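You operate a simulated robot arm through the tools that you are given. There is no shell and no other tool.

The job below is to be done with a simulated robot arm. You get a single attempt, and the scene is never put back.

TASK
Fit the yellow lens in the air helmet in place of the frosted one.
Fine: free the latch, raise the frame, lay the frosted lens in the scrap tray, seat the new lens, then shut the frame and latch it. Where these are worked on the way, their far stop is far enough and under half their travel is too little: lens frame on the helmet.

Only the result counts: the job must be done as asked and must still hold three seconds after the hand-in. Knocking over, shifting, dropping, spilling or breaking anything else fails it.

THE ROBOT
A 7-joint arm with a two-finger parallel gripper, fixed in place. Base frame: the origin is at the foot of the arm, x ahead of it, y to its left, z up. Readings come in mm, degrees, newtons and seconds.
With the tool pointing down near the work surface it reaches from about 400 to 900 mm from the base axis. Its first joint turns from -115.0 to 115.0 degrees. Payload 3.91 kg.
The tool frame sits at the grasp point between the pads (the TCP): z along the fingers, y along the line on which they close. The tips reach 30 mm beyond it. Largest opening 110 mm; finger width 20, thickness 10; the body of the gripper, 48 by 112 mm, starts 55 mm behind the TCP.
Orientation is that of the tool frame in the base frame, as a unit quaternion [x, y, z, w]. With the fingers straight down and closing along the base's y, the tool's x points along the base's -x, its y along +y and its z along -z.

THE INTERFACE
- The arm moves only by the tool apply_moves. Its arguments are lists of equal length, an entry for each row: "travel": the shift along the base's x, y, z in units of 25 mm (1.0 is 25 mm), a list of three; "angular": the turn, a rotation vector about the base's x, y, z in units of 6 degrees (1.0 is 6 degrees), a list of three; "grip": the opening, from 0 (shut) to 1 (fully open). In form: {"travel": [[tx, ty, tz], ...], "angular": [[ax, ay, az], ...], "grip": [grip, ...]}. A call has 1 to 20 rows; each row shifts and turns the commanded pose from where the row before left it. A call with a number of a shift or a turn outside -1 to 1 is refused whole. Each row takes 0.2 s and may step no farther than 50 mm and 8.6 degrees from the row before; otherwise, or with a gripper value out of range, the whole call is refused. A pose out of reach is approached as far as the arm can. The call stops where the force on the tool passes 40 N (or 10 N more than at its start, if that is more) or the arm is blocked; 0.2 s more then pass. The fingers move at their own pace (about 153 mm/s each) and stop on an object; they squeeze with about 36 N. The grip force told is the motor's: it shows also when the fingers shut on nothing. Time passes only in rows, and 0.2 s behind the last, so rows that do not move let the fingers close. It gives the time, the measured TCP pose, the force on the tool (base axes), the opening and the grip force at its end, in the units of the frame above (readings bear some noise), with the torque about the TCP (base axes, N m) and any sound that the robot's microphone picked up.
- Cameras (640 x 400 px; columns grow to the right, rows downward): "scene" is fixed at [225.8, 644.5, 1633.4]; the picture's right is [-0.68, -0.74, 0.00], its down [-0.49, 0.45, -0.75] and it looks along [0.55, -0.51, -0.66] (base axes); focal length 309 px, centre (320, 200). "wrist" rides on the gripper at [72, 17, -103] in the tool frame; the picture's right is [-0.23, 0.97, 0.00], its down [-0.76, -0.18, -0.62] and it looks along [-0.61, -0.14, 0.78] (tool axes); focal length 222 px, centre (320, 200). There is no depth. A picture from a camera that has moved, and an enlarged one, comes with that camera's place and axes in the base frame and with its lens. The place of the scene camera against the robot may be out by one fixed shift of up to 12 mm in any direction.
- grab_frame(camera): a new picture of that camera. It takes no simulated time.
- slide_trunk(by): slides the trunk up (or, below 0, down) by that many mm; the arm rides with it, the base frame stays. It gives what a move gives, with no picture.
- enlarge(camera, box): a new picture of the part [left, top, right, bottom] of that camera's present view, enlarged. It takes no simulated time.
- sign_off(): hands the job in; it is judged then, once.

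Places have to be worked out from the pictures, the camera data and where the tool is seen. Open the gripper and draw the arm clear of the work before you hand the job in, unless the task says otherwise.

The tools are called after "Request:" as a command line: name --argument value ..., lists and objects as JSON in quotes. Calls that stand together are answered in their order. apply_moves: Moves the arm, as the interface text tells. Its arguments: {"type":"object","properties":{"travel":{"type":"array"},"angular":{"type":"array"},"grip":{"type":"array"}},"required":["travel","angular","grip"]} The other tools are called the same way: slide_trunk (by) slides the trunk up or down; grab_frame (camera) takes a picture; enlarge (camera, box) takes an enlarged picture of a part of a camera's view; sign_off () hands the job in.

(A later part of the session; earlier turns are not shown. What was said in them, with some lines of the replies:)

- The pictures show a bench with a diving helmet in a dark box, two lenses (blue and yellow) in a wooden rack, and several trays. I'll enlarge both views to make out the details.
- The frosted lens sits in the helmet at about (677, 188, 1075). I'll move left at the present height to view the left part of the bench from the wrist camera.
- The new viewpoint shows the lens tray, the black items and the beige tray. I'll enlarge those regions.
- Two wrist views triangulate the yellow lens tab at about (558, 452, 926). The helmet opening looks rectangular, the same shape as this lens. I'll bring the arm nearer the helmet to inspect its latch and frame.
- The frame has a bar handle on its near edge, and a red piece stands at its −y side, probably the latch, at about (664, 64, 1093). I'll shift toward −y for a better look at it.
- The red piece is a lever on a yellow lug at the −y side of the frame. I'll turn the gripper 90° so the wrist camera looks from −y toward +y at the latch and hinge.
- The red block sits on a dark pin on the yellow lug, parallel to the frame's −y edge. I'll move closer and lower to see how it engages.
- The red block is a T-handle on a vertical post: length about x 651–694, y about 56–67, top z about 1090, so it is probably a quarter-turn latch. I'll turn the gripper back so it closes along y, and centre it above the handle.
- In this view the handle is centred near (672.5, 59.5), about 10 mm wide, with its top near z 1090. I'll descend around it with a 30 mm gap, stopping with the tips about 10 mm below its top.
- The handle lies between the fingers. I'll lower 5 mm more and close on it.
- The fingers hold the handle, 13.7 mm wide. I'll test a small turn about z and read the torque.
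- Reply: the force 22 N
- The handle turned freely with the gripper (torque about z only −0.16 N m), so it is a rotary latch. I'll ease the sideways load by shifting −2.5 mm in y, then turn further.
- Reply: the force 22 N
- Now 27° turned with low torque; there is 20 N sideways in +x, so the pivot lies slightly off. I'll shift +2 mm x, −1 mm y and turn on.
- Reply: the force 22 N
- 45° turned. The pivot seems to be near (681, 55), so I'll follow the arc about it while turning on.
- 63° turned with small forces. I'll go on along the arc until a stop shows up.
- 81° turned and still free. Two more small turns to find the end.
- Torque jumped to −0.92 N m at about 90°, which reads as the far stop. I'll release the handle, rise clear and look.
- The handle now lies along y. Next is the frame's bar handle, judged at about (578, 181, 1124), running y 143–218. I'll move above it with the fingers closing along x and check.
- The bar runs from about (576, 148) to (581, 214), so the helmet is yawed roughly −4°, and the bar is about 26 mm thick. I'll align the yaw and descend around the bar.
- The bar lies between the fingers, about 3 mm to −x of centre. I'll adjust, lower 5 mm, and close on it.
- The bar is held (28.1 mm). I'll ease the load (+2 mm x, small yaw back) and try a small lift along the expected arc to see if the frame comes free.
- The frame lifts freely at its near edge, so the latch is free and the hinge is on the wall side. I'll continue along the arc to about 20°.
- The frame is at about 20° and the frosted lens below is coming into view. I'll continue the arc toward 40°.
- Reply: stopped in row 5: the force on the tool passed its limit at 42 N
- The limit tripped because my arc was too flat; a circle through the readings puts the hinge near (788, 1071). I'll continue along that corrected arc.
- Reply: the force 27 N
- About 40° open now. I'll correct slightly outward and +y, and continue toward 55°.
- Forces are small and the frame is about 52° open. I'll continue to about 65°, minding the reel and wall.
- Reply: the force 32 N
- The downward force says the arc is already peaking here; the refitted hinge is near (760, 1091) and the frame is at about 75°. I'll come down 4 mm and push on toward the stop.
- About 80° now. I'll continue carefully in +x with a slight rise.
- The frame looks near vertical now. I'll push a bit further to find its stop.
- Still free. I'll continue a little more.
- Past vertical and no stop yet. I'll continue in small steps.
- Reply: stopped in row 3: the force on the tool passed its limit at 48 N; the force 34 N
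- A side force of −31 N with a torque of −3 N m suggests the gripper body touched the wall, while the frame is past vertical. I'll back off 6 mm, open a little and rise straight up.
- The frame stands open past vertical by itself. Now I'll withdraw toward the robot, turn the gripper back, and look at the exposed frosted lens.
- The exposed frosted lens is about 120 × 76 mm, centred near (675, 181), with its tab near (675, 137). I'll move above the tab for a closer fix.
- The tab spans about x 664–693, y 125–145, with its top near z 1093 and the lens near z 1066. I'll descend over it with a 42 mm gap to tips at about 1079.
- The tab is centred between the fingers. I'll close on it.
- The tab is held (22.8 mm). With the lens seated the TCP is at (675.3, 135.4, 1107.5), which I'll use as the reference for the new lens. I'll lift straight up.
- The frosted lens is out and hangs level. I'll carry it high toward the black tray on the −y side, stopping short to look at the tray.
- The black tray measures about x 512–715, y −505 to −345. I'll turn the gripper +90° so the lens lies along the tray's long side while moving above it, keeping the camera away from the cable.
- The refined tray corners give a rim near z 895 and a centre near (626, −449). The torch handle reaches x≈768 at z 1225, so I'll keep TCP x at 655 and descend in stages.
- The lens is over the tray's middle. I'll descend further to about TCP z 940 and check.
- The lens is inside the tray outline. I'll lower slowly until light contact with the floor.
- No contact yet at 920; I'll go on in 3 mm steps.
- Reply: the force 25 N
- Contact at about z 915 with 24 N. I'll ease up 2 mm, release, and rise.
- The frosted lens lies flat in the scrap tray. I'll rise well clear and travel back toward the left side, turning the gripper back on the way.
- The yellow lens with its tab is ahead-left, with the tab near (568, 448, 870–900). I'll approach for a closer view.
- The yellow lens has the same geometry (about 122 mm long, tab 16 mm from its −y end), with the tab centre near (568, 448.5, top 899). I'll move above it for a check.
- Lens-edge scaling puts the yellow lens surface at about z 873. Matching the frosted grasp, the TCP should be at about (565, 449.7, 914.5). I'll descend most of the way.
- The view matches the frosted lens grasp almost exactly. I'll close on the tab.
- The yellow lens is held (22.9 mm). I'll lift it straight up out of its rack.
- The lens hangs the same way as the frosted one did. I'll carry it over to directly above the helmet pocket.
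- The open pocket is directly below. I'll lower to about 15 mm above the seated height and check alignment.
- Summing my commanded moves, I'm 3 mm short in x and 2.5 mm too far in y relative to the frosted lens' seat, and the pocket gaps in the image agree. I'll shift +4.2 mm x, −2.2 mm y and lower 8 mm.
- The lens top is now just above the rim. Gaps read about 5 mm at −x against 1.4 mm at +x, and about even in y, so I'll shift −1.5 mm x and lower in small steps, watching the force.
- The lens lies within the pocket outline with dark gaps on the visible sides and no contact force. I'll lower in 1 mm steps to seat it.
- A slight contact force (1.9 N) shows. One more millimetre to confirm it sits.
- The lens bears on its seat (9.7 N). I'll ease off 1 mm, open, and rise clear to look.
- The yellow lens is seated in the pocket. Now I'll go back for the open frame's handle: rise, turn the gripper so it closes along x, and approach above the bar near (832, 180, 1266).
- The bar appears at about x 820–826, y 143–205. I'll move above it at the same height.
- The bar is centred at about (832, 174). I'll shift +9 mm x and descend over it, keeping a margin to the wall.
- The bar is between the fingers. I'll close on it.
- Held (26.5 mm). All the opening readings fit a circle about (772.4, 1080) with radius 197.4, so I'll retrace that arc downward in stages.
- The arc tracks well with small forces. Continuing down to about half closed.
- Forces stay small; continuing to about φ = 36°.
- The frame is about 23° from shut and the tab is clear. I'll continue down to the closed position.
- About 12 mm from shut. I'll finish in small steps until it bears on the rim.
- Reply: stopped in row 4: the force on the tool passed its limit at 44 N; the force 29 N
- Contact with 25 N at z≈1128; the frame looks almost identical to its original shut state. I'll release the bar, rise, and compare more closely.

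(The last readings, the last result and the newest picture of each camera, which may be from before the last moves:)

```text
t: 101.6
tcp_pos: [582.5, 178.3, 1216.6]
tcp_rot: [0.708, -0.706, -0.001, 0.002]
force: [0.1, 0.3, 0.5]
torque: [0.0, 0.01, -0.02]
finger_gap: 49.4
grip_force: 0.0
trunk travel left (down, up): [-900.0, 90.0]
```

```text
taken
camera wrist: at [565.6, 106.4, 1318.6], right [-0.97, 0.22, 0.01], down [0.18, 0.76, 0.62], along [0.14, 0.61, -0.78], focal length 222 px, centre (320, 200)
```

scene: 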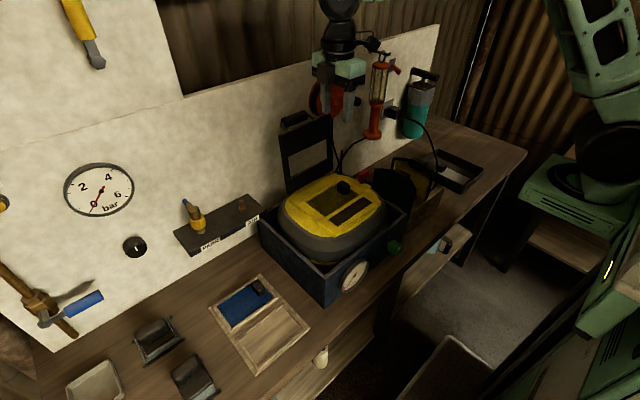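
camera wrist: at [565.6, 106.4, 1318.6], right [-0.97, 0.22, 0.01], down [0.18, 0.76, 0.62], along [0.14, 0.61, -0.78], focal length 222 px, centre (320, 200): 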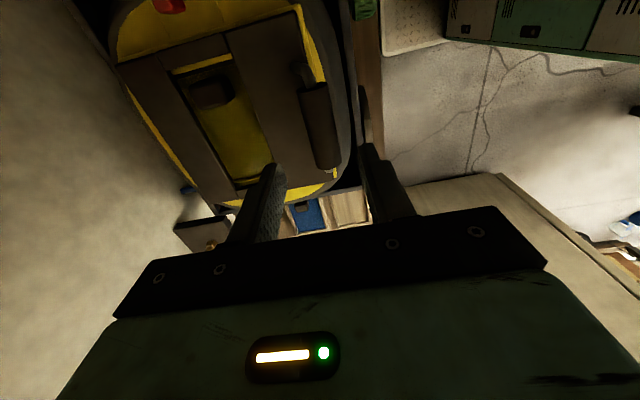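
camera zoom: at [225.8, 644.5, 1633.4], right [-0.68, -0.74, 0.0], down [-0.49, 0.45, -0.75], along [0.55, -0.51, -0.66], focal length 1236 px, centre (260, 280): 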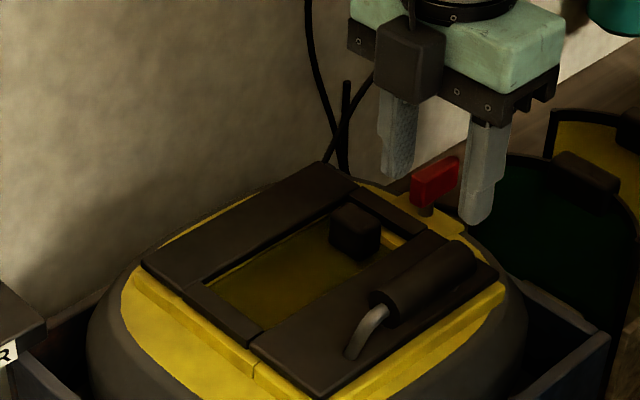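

The frame's corners match the original shut picture, so it is fully closed. Now I'll go back to the red handle to turn the latch back.

Request:
apply_moves --travel '[[0.65, -0.86, 0], [0.65, -0.86, 0], [0.65, -0.86, -0.2], [0.65, -0.86, -0.4], [0.65, -0.86, -0.4], [0.65, -0.86, -0.4], [0, 0, 0]]' --angular '[[0, 0, 0], [0, 0, 0], [0, 0, 0], [0, 0, 0], [0, 0, 0], [0, 0, 0], [0, 0, 0]]' --grip '[0.45, 0.35, 0.3, 0.3, 0.3, 0.3, 0.3]'

Request:
enlarge --camera "wrist" --box '[200, 60, 440, 215]'

Request:
enlarge --camera "scene" --box '[310, 120, 420, 200]'

```text
t: 103.2
tcp_pos: [680.5, 52.0, 1180.9]
tcp_rot: [0.709, -0.705, -0.002, 0.003]
force: [0.0, 0.0, 0.8]
torque: [0.0, 0.0, 0.02]
finger_gap: 33.2
grip_force: 0.0
trunk travel left (down, up): [-900.0, 90.0]
```

```text
2.58 times, centred on (320, 138) of wrist
camera zoom: at [663.8, -19.4, 1283.4], right [-0.97, 0.22, 0.01], down [0.18, 0.76, 0.62], along [0.14, 0.61, -0.78], focal length 573 px, centre (320, 361)
```

zoom: 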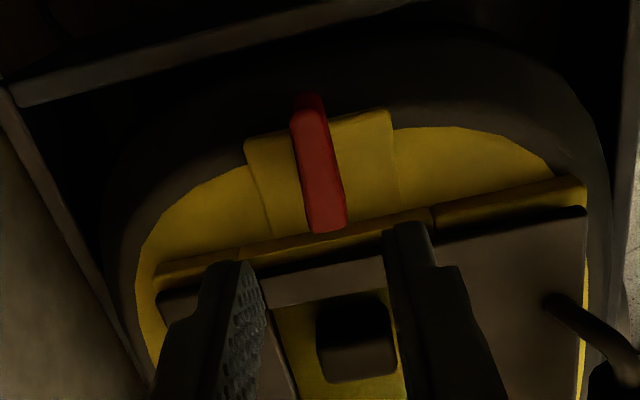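

```text
5.00 times, centred on (365, 160) of scene
camera zoom: at [225.8, 644.5, 1633.4], right [-0.68, -0.74, 0.0], down [-0.49, 0.45, -0.75], along [0.55, -0.51, -0.66], focal length 1545 px, centre (95, 400)
```

zoom: 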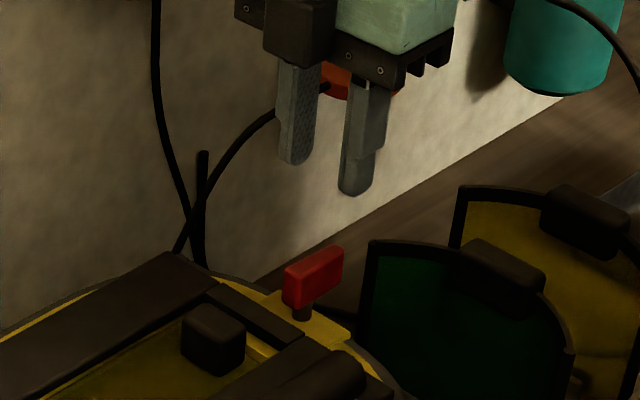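

The handle is centred at about (680.7, 50), running along y. I'll descend around it and close.

Request:
apply_moves --travel '[[0.01, -0.06, -0.6], [0, 0, -0.8], [0, 0, -0.8], [0, 0, -0.6], [0, 0, -0.2], [0, 0, 0], [0, 0, 0], [0, 0, 0]]' --angular '[[0, 0, -0.4], [0, 0, 0], [0, 0, 0], [0, 0, 0], [0, 0, 0], [0, 0, 0], [0, 0, 0], [0, 0, 0]]' --grip '[0.3, 0.3, 0.3, 0.3, 0.3, 0.1, 0, 0]'

Request:
enlarge --camera "wrist" --box '[220, 100, 420, 215]'

```text
t: 105.0
tcp_pos: [680.9, 48.0, 1105.2]
tcp_rot: [-0.693, 0.721, 0.002, -0.002]
force: [1.6, -1.8, 0.7]
torque: [-0.27, -0.32, 0.01]
finger_gap: 13.1
grip_force: 44.9
trunk travel left (down, up): [-900.0, 90.0]
```

```text
3.20 times, centred on (320, 158) of wrist
camera zoom: at [660.5, -23.1, 1207.2], right [-0.96, 0.27, 0.01], down [0.21, 0.75, 0.62], along [0.16, 0.6, -0.78], focal length 711 px, centre (320, 336)
```

zoom: 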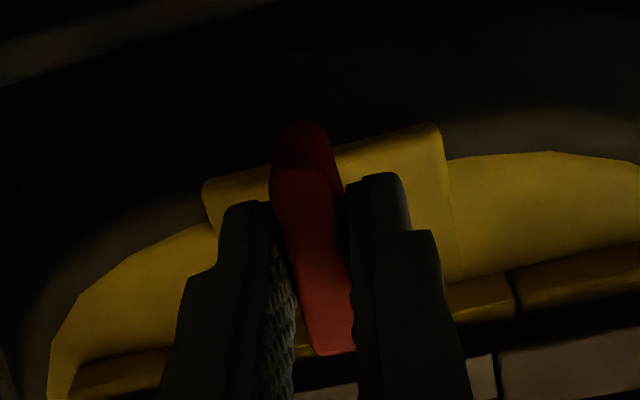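

The handle is held (13.1 mm). I'll turn it back (−z) along the arc about the pivot near (681, 57).

Request:
apply_moves --travel '[[-0.037, 0.006, 0], [-0.037, 0.006, 0], [-0.037, 0.006, 0], [-0.033, 0.017, 0], [-0.033, 0.017, 0], [-0.033, 0.017, 0]]' --angular '[[0, 0, -1], [0, 0, -1], [0, 0, -1], [0, 0, -1], [0, 0, -1], [0, 0, -1]]' --grip '[0, 0, 0, 0, 0, 0]'

Request:
enlarge --camera "wrist" --box '[220, 100, 420, 215]'

```text
t: 106.4
tcp_pos: [673.0, 49.9, 1104.9]
tcp_rot: [-0.436, 0.9, 0.003, -0.003]
force: [-7.3, -5.3, -8.8]
torque: [0.27, -0.61, 0.02]
finger_gap: 13.3
grip_force: 45.1
trunk travel left (down, up): [-900.0, 90.0]
```

```text
3.20 times, centred on (320, 158) of wrist
camera zoom: at [616.1, 4.2, 1207.3], right [-0.62, 0.78, 0.01], down [0.62, 0.48, 0.62], along [0.48, 0.39, -0.78], focal length 711 px, centre (320, 336)
```

zoom: 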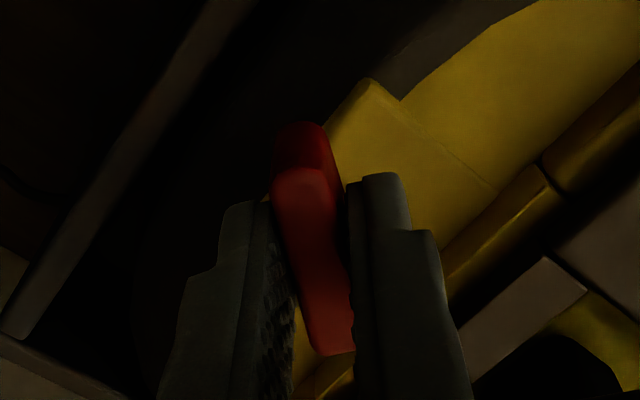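

Turning smoothly (about 51° yaw left). I'll continue with a small correction.

Request:
apply_moves --travel '[[-0.05, 0.01, 0.02], [-0.027, 0.027, 0], [-0.027, 0.027, 0], [-0.017, 0.033, 0], [-0.017, 0.033, 0], [-0.017, 0.033, 0]]' --angular '[[0, 0, -1], [0, 0, -1], [0, 0, -1], [0, 0, -1], [0, 0, -1], [0, 0, -1]]' --grip '[0, 0, 0, 0, 0, 0]'

Request:
enlarge --camera "wrist" --box '[220, 100, 420, 215]'

```text
t: 107.8
tcp_pos: [669.7, 55.6, 1104.9]
tcp_rot: [-0.137, 0.991, 0.003, -0.002]
force: [2.1, 11.2, -31.5]
torque: [-0.35, 0.78, 0.14]
finger_gap: 13.5
grip_force: 44.8
trunk travel left (down, up): [-900.0, 90.0]
```

```text
3.20 times, centred on (320, 158) of wrist
camera zoom: at [596.1, 52.1, 1207.4], right [-0.05, 1.0, 0.01], down [0.78, 0.03, 0.62], along [0.62, 0.03, -0.78], focal length 711 px, centre (320, 336)
```

zoom: 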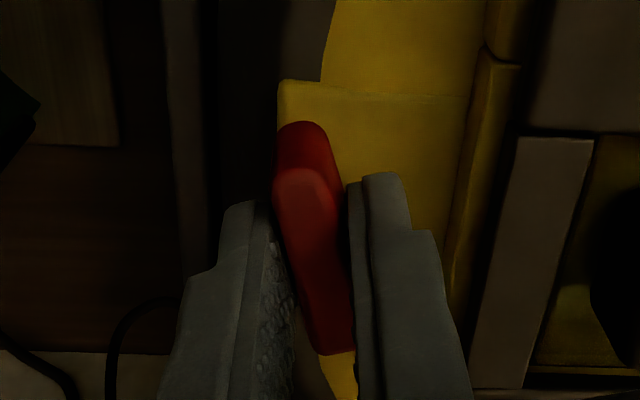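

About 16° remains. I'll ease the z load down 2 mm and finish the turn until the stop shows as torque.

Request:
apply_moves --travel '[[0.0, 0.06, -0.1], [-0.006, 0.037, 0], [-0.006, 0.03, 0], [0, 0, 0]]' --angular '[[0, 0, 0], [0, 0, -1], [0, 0, -1], [0, 0, -0.5]]' --grip '[0, 0, 0, 0]'

Request:
enlarge --camera "wrist" --box '[220, 100, 420, 215]'

```text
t: 108.8
tcp_pos: [670.6, 58.3, 1104.1]
tcp_rot: [-0.006, 1.0, 0.003, 0.001]
force: [-10.2, 5.0, 7.0]
torque: [-0.21, 1.2, 0.03]
finger_gap: 13.4
grip_force: 44.6
trunk travel left (down, up): [-900.0, 90.0]
```

```text
3.20 times, centred on (320, 158) of wrist
camera zoom: at [596.9, 74.1, 1207.2], right [0.21, 0.98, 0.01], down [0.76, -0.17, 0.62], along [0.61, -0.13, -0.78], focal length 711 px, centre (320, 336)
```

zoom: 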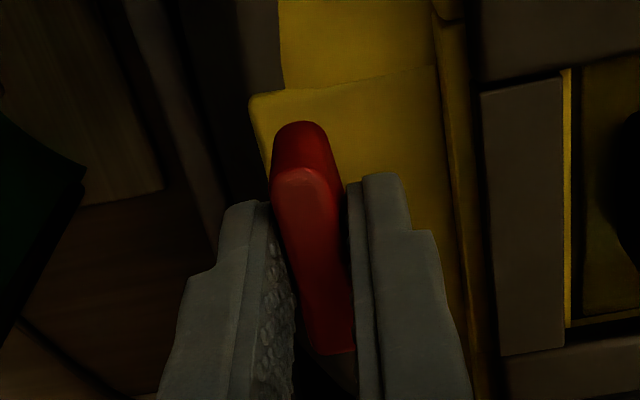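

The handle is nearly at its starting orientation. I'll turn a little further to meet the stop.

Request:
apply_moves --travel '[[-0.02, 0.01, 0], [0, 0, 0], [0, 0, 0]]' --angular '[[0, 0, -0.5], [0, 0, -0.4], [0, 0, 0]]' --grip '[0, 0, 0]'

```text
t: 109.6
tcp_pos: [669.3, 59.3, 1105.8]
tcp_rot: [0.04, 0.999, 0.004, 0.002]
force: [-12.6, 7.8, 17.4]
torque: [-0.19, -0.08, 1.11]
finger_gap: 14.1
grip_force: 44.6
trunk travel left (down, up): [-900.0, 90.0]
```

Torque rose to +1.1 N m, so the latch is back at its original stop. I'll open and rise clear.

Request:
apply_moves --travel '[[0, 0, 0], [0, 0, 0], [0, 0, 0.6], [0, 0, 1], [0, 0, 1], [-0.5, 0, 1], [-1, 0.2, 1]]' --angular '[[0, 0, 0], [0, 0, 0], [0, 0, 0], [0, 0, 0], [0, 0, 0], [0, 0, 0.4], [0, 0, 0.4]]' --grip '[0.28, 0.28, 0.28, 0.28, 0.28, 0.28, 0.5]'

Request:
enlarge --camera "wrist" --box '[200, 60, 440, 215]'

Request:
enlarge --camera "scene" --box '[310, 120, 420, 200]'

Request:
enlarge --camera "scene" --box '[270, 130, 400, 230]'

```text
t: 111.2
tcp_pos: [634.5, 62.8, 1216.9]
tcp_rot: [-0.002, 1.0, 0.003, 0.001]
force: [-0.2, 1.2, 0.2]
torque: [0.01, 0.03, -0.01]
finger_gap: 54.7
grip_force: 0.2
trunk travel left (down, up): [-900.0, 90.0]
```

```text
2.58 times, centred on (320, 138) of wrist
camera zoom: at [561.5, 80.9, 1318.6], right [0.22, 0.97, 0.01], down [0.76, -0.18, 0.62], along [0.61, -0.14, -0.78], focal length 573 px, centre (320, 361)
```

zoom: 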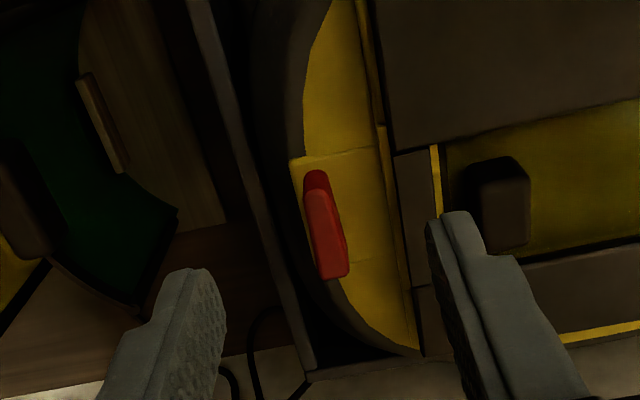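

```text
5.00 times, centred on (365, 160) of scene
camera zoom: at [225.8, 644.5, 1633.4], right [-0.68, -0.74, 0.0], down [-0.49, 0.45, -0.75], along [0.55, -0.51, -0.66], focal length 1545 px, centre (95, 400)
```

zoom: 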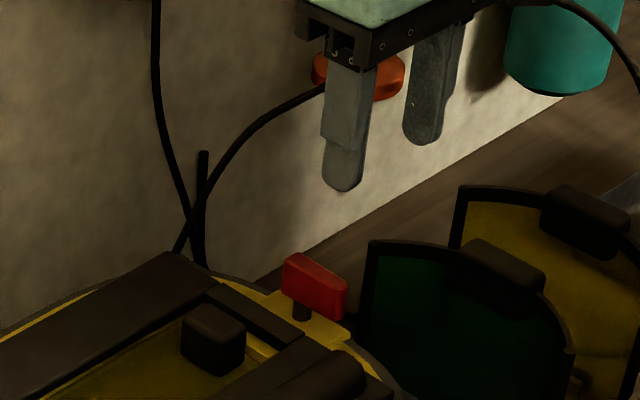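

```text
4.00 times, centred on (335, 180) of scene
camera zoom: at [225.8, 644.5, 1633.4], right [-0.68, -0.74, 0.0], down [-0.49, 0.45, -0.75], along [0.55, -0.51, -0.66], focal length 1236 px, centre (260, 280)
```

zoom: 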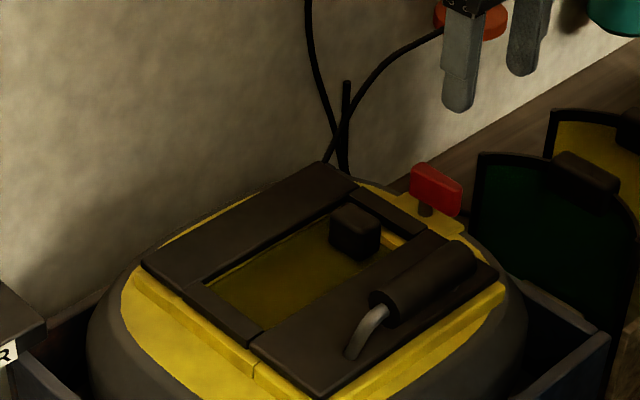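

The latch handle and frame match their original shut and latched appearance. I'll draw the arm clear and take a final look at everything.

Request:
apply_moves --travel '[[-0.7, 0.3, 0.7], [-0.7, 0.3, 0.7], [-0.7, 0.3, 0.7], [-0.7, 0.3, 0.7], [-0.7, 0.3, 0.7], [-0.7, 0.3, 0.7], [-0.7, 0.3, 0.7], [-0.7, 0.3, 0.7], [-0.7, 0.3, 0.7], [-0.7, 0.3, 0.7]]' --angular '[[0, 0, 0], [0, 0, 0], [0, 0, 0], [0, 0, 0], [0, 0, 0], [0, 0, 0], [0, 0, 0], [0, 0, 0], [0, 0, 0], [0, 0, 0]]' --grip '[1, 1, 1, 1, 1, 1, 1, 1, 1, 1]'

Request:
grab_frame --camera "scene"

Request:
enlarge --camera "scene" --box '[270, 130, 400, 230]'

Request:
enlarge --camera "wrist" --box '[240, 70, 420, 230]'

Request:
enlarge --camera "scene" --box '[400, 120, 500, 210]'

```text
t: 113.4
tcp_pos: [456.2, 133.1, 1394.8]
tcp_rot: [-0.001, 1.0, 0.002, 0.001]
force: [0.8, -0.3, -0.4]
torque: [-0.01, 0.02, 0.06]
finger_gap: 110.1
grip_force: 0.0
trunk travel left (down, up): [-900.0, 90.0]
```

```text
taken
```

scene: 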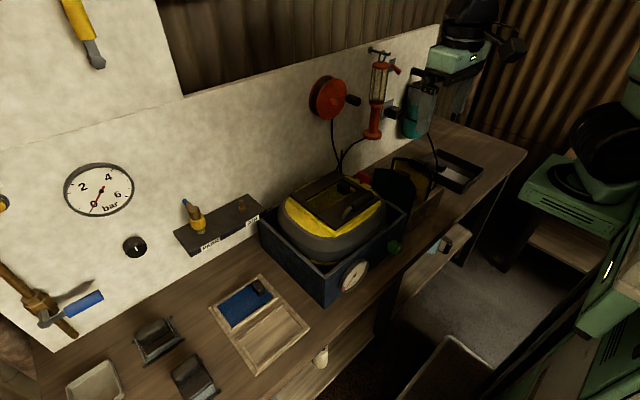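

```text
4.00 times, centred on (335, 180) of scene
camera zoom: at [225.8, 644.5, 1633.4], right [-0.68, -0.74, 0.0], down [-0.49, 0.45, -0.75], along [0.55, -0.51, -0.66], focal length 1236 px, centre (260, 280)
```

zoom: 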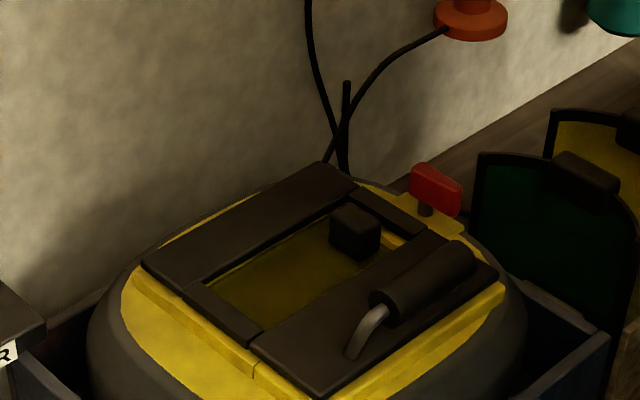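

```text
2.50 times, centred on (330, 150) of wrist
camera zoom: at [383.7, 151.0, 1497.1], right [0.22, 0.97, 0.01], down [0.76, -0.18, 0.62], along [0.61, -0.14, -0.78], focal length 555 px, centre (295, 325)
```

zoom: 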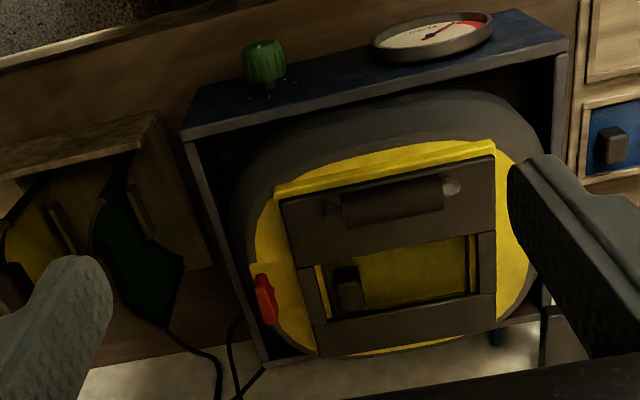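

```text
4.44 times, centred on (450, 165) of scene
camera zoom: at [225.8, 644.5, 1633.4], right [-0.68, -0.74, 0.0], down [-0.49, 0.45, -0.75], along [0.55, -0.51, -0.66], focal length 1373 px, centre (-258, 356)
```

zoom: 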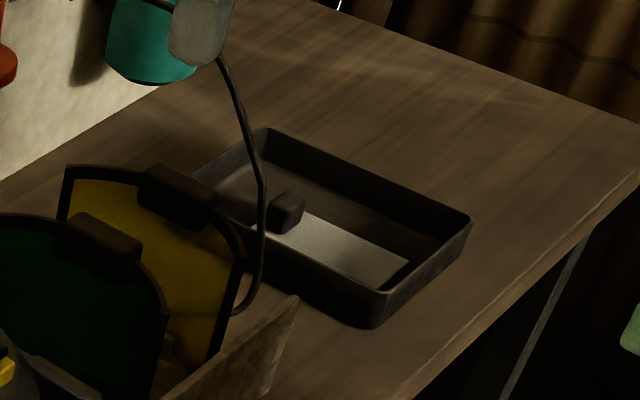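

The yellow lens is in the helmet with the frame shut and the latch back in its starting position. The frosted lens lies in the black tray, nothing else has moved, and the arm is clear with the gripper open, so I'm handing the job in.

Request:
sign_off

```text
The job is handed in.
```

The yellow lens is now in the air helmet in place of the frosted one, and I've handed the job in. The hand-in gave no verdict.

- **Old lens:** the frosted lens lies flat in the black tray at the right end of the bench. No tray was labelled. I took the black one as the scrap tray because the beige tray on the left was out of reach.
- **New lens:** the yellow lens came from the wooden rack beside the blue one. I lowered it into the pocket until it touched its seat, and the pictures show it sitting inside the rim.
- **Frame:** it was raised past vertical, about 94 degrees, until the gripper body touched the wall. It stayed open on its own, so I never found the hinge's own far stop. It is now shut, and its corners match the first pictures.
- **Latch:** I turned the red handle a quarter turn to free the frame, then turned it back until it stopped. It looks as it did at the start. I didn't try lifting the frame afterwards to prove it holds.

In the final pictures nothing else has moved. The gripper is open and the arm is clear of the work.
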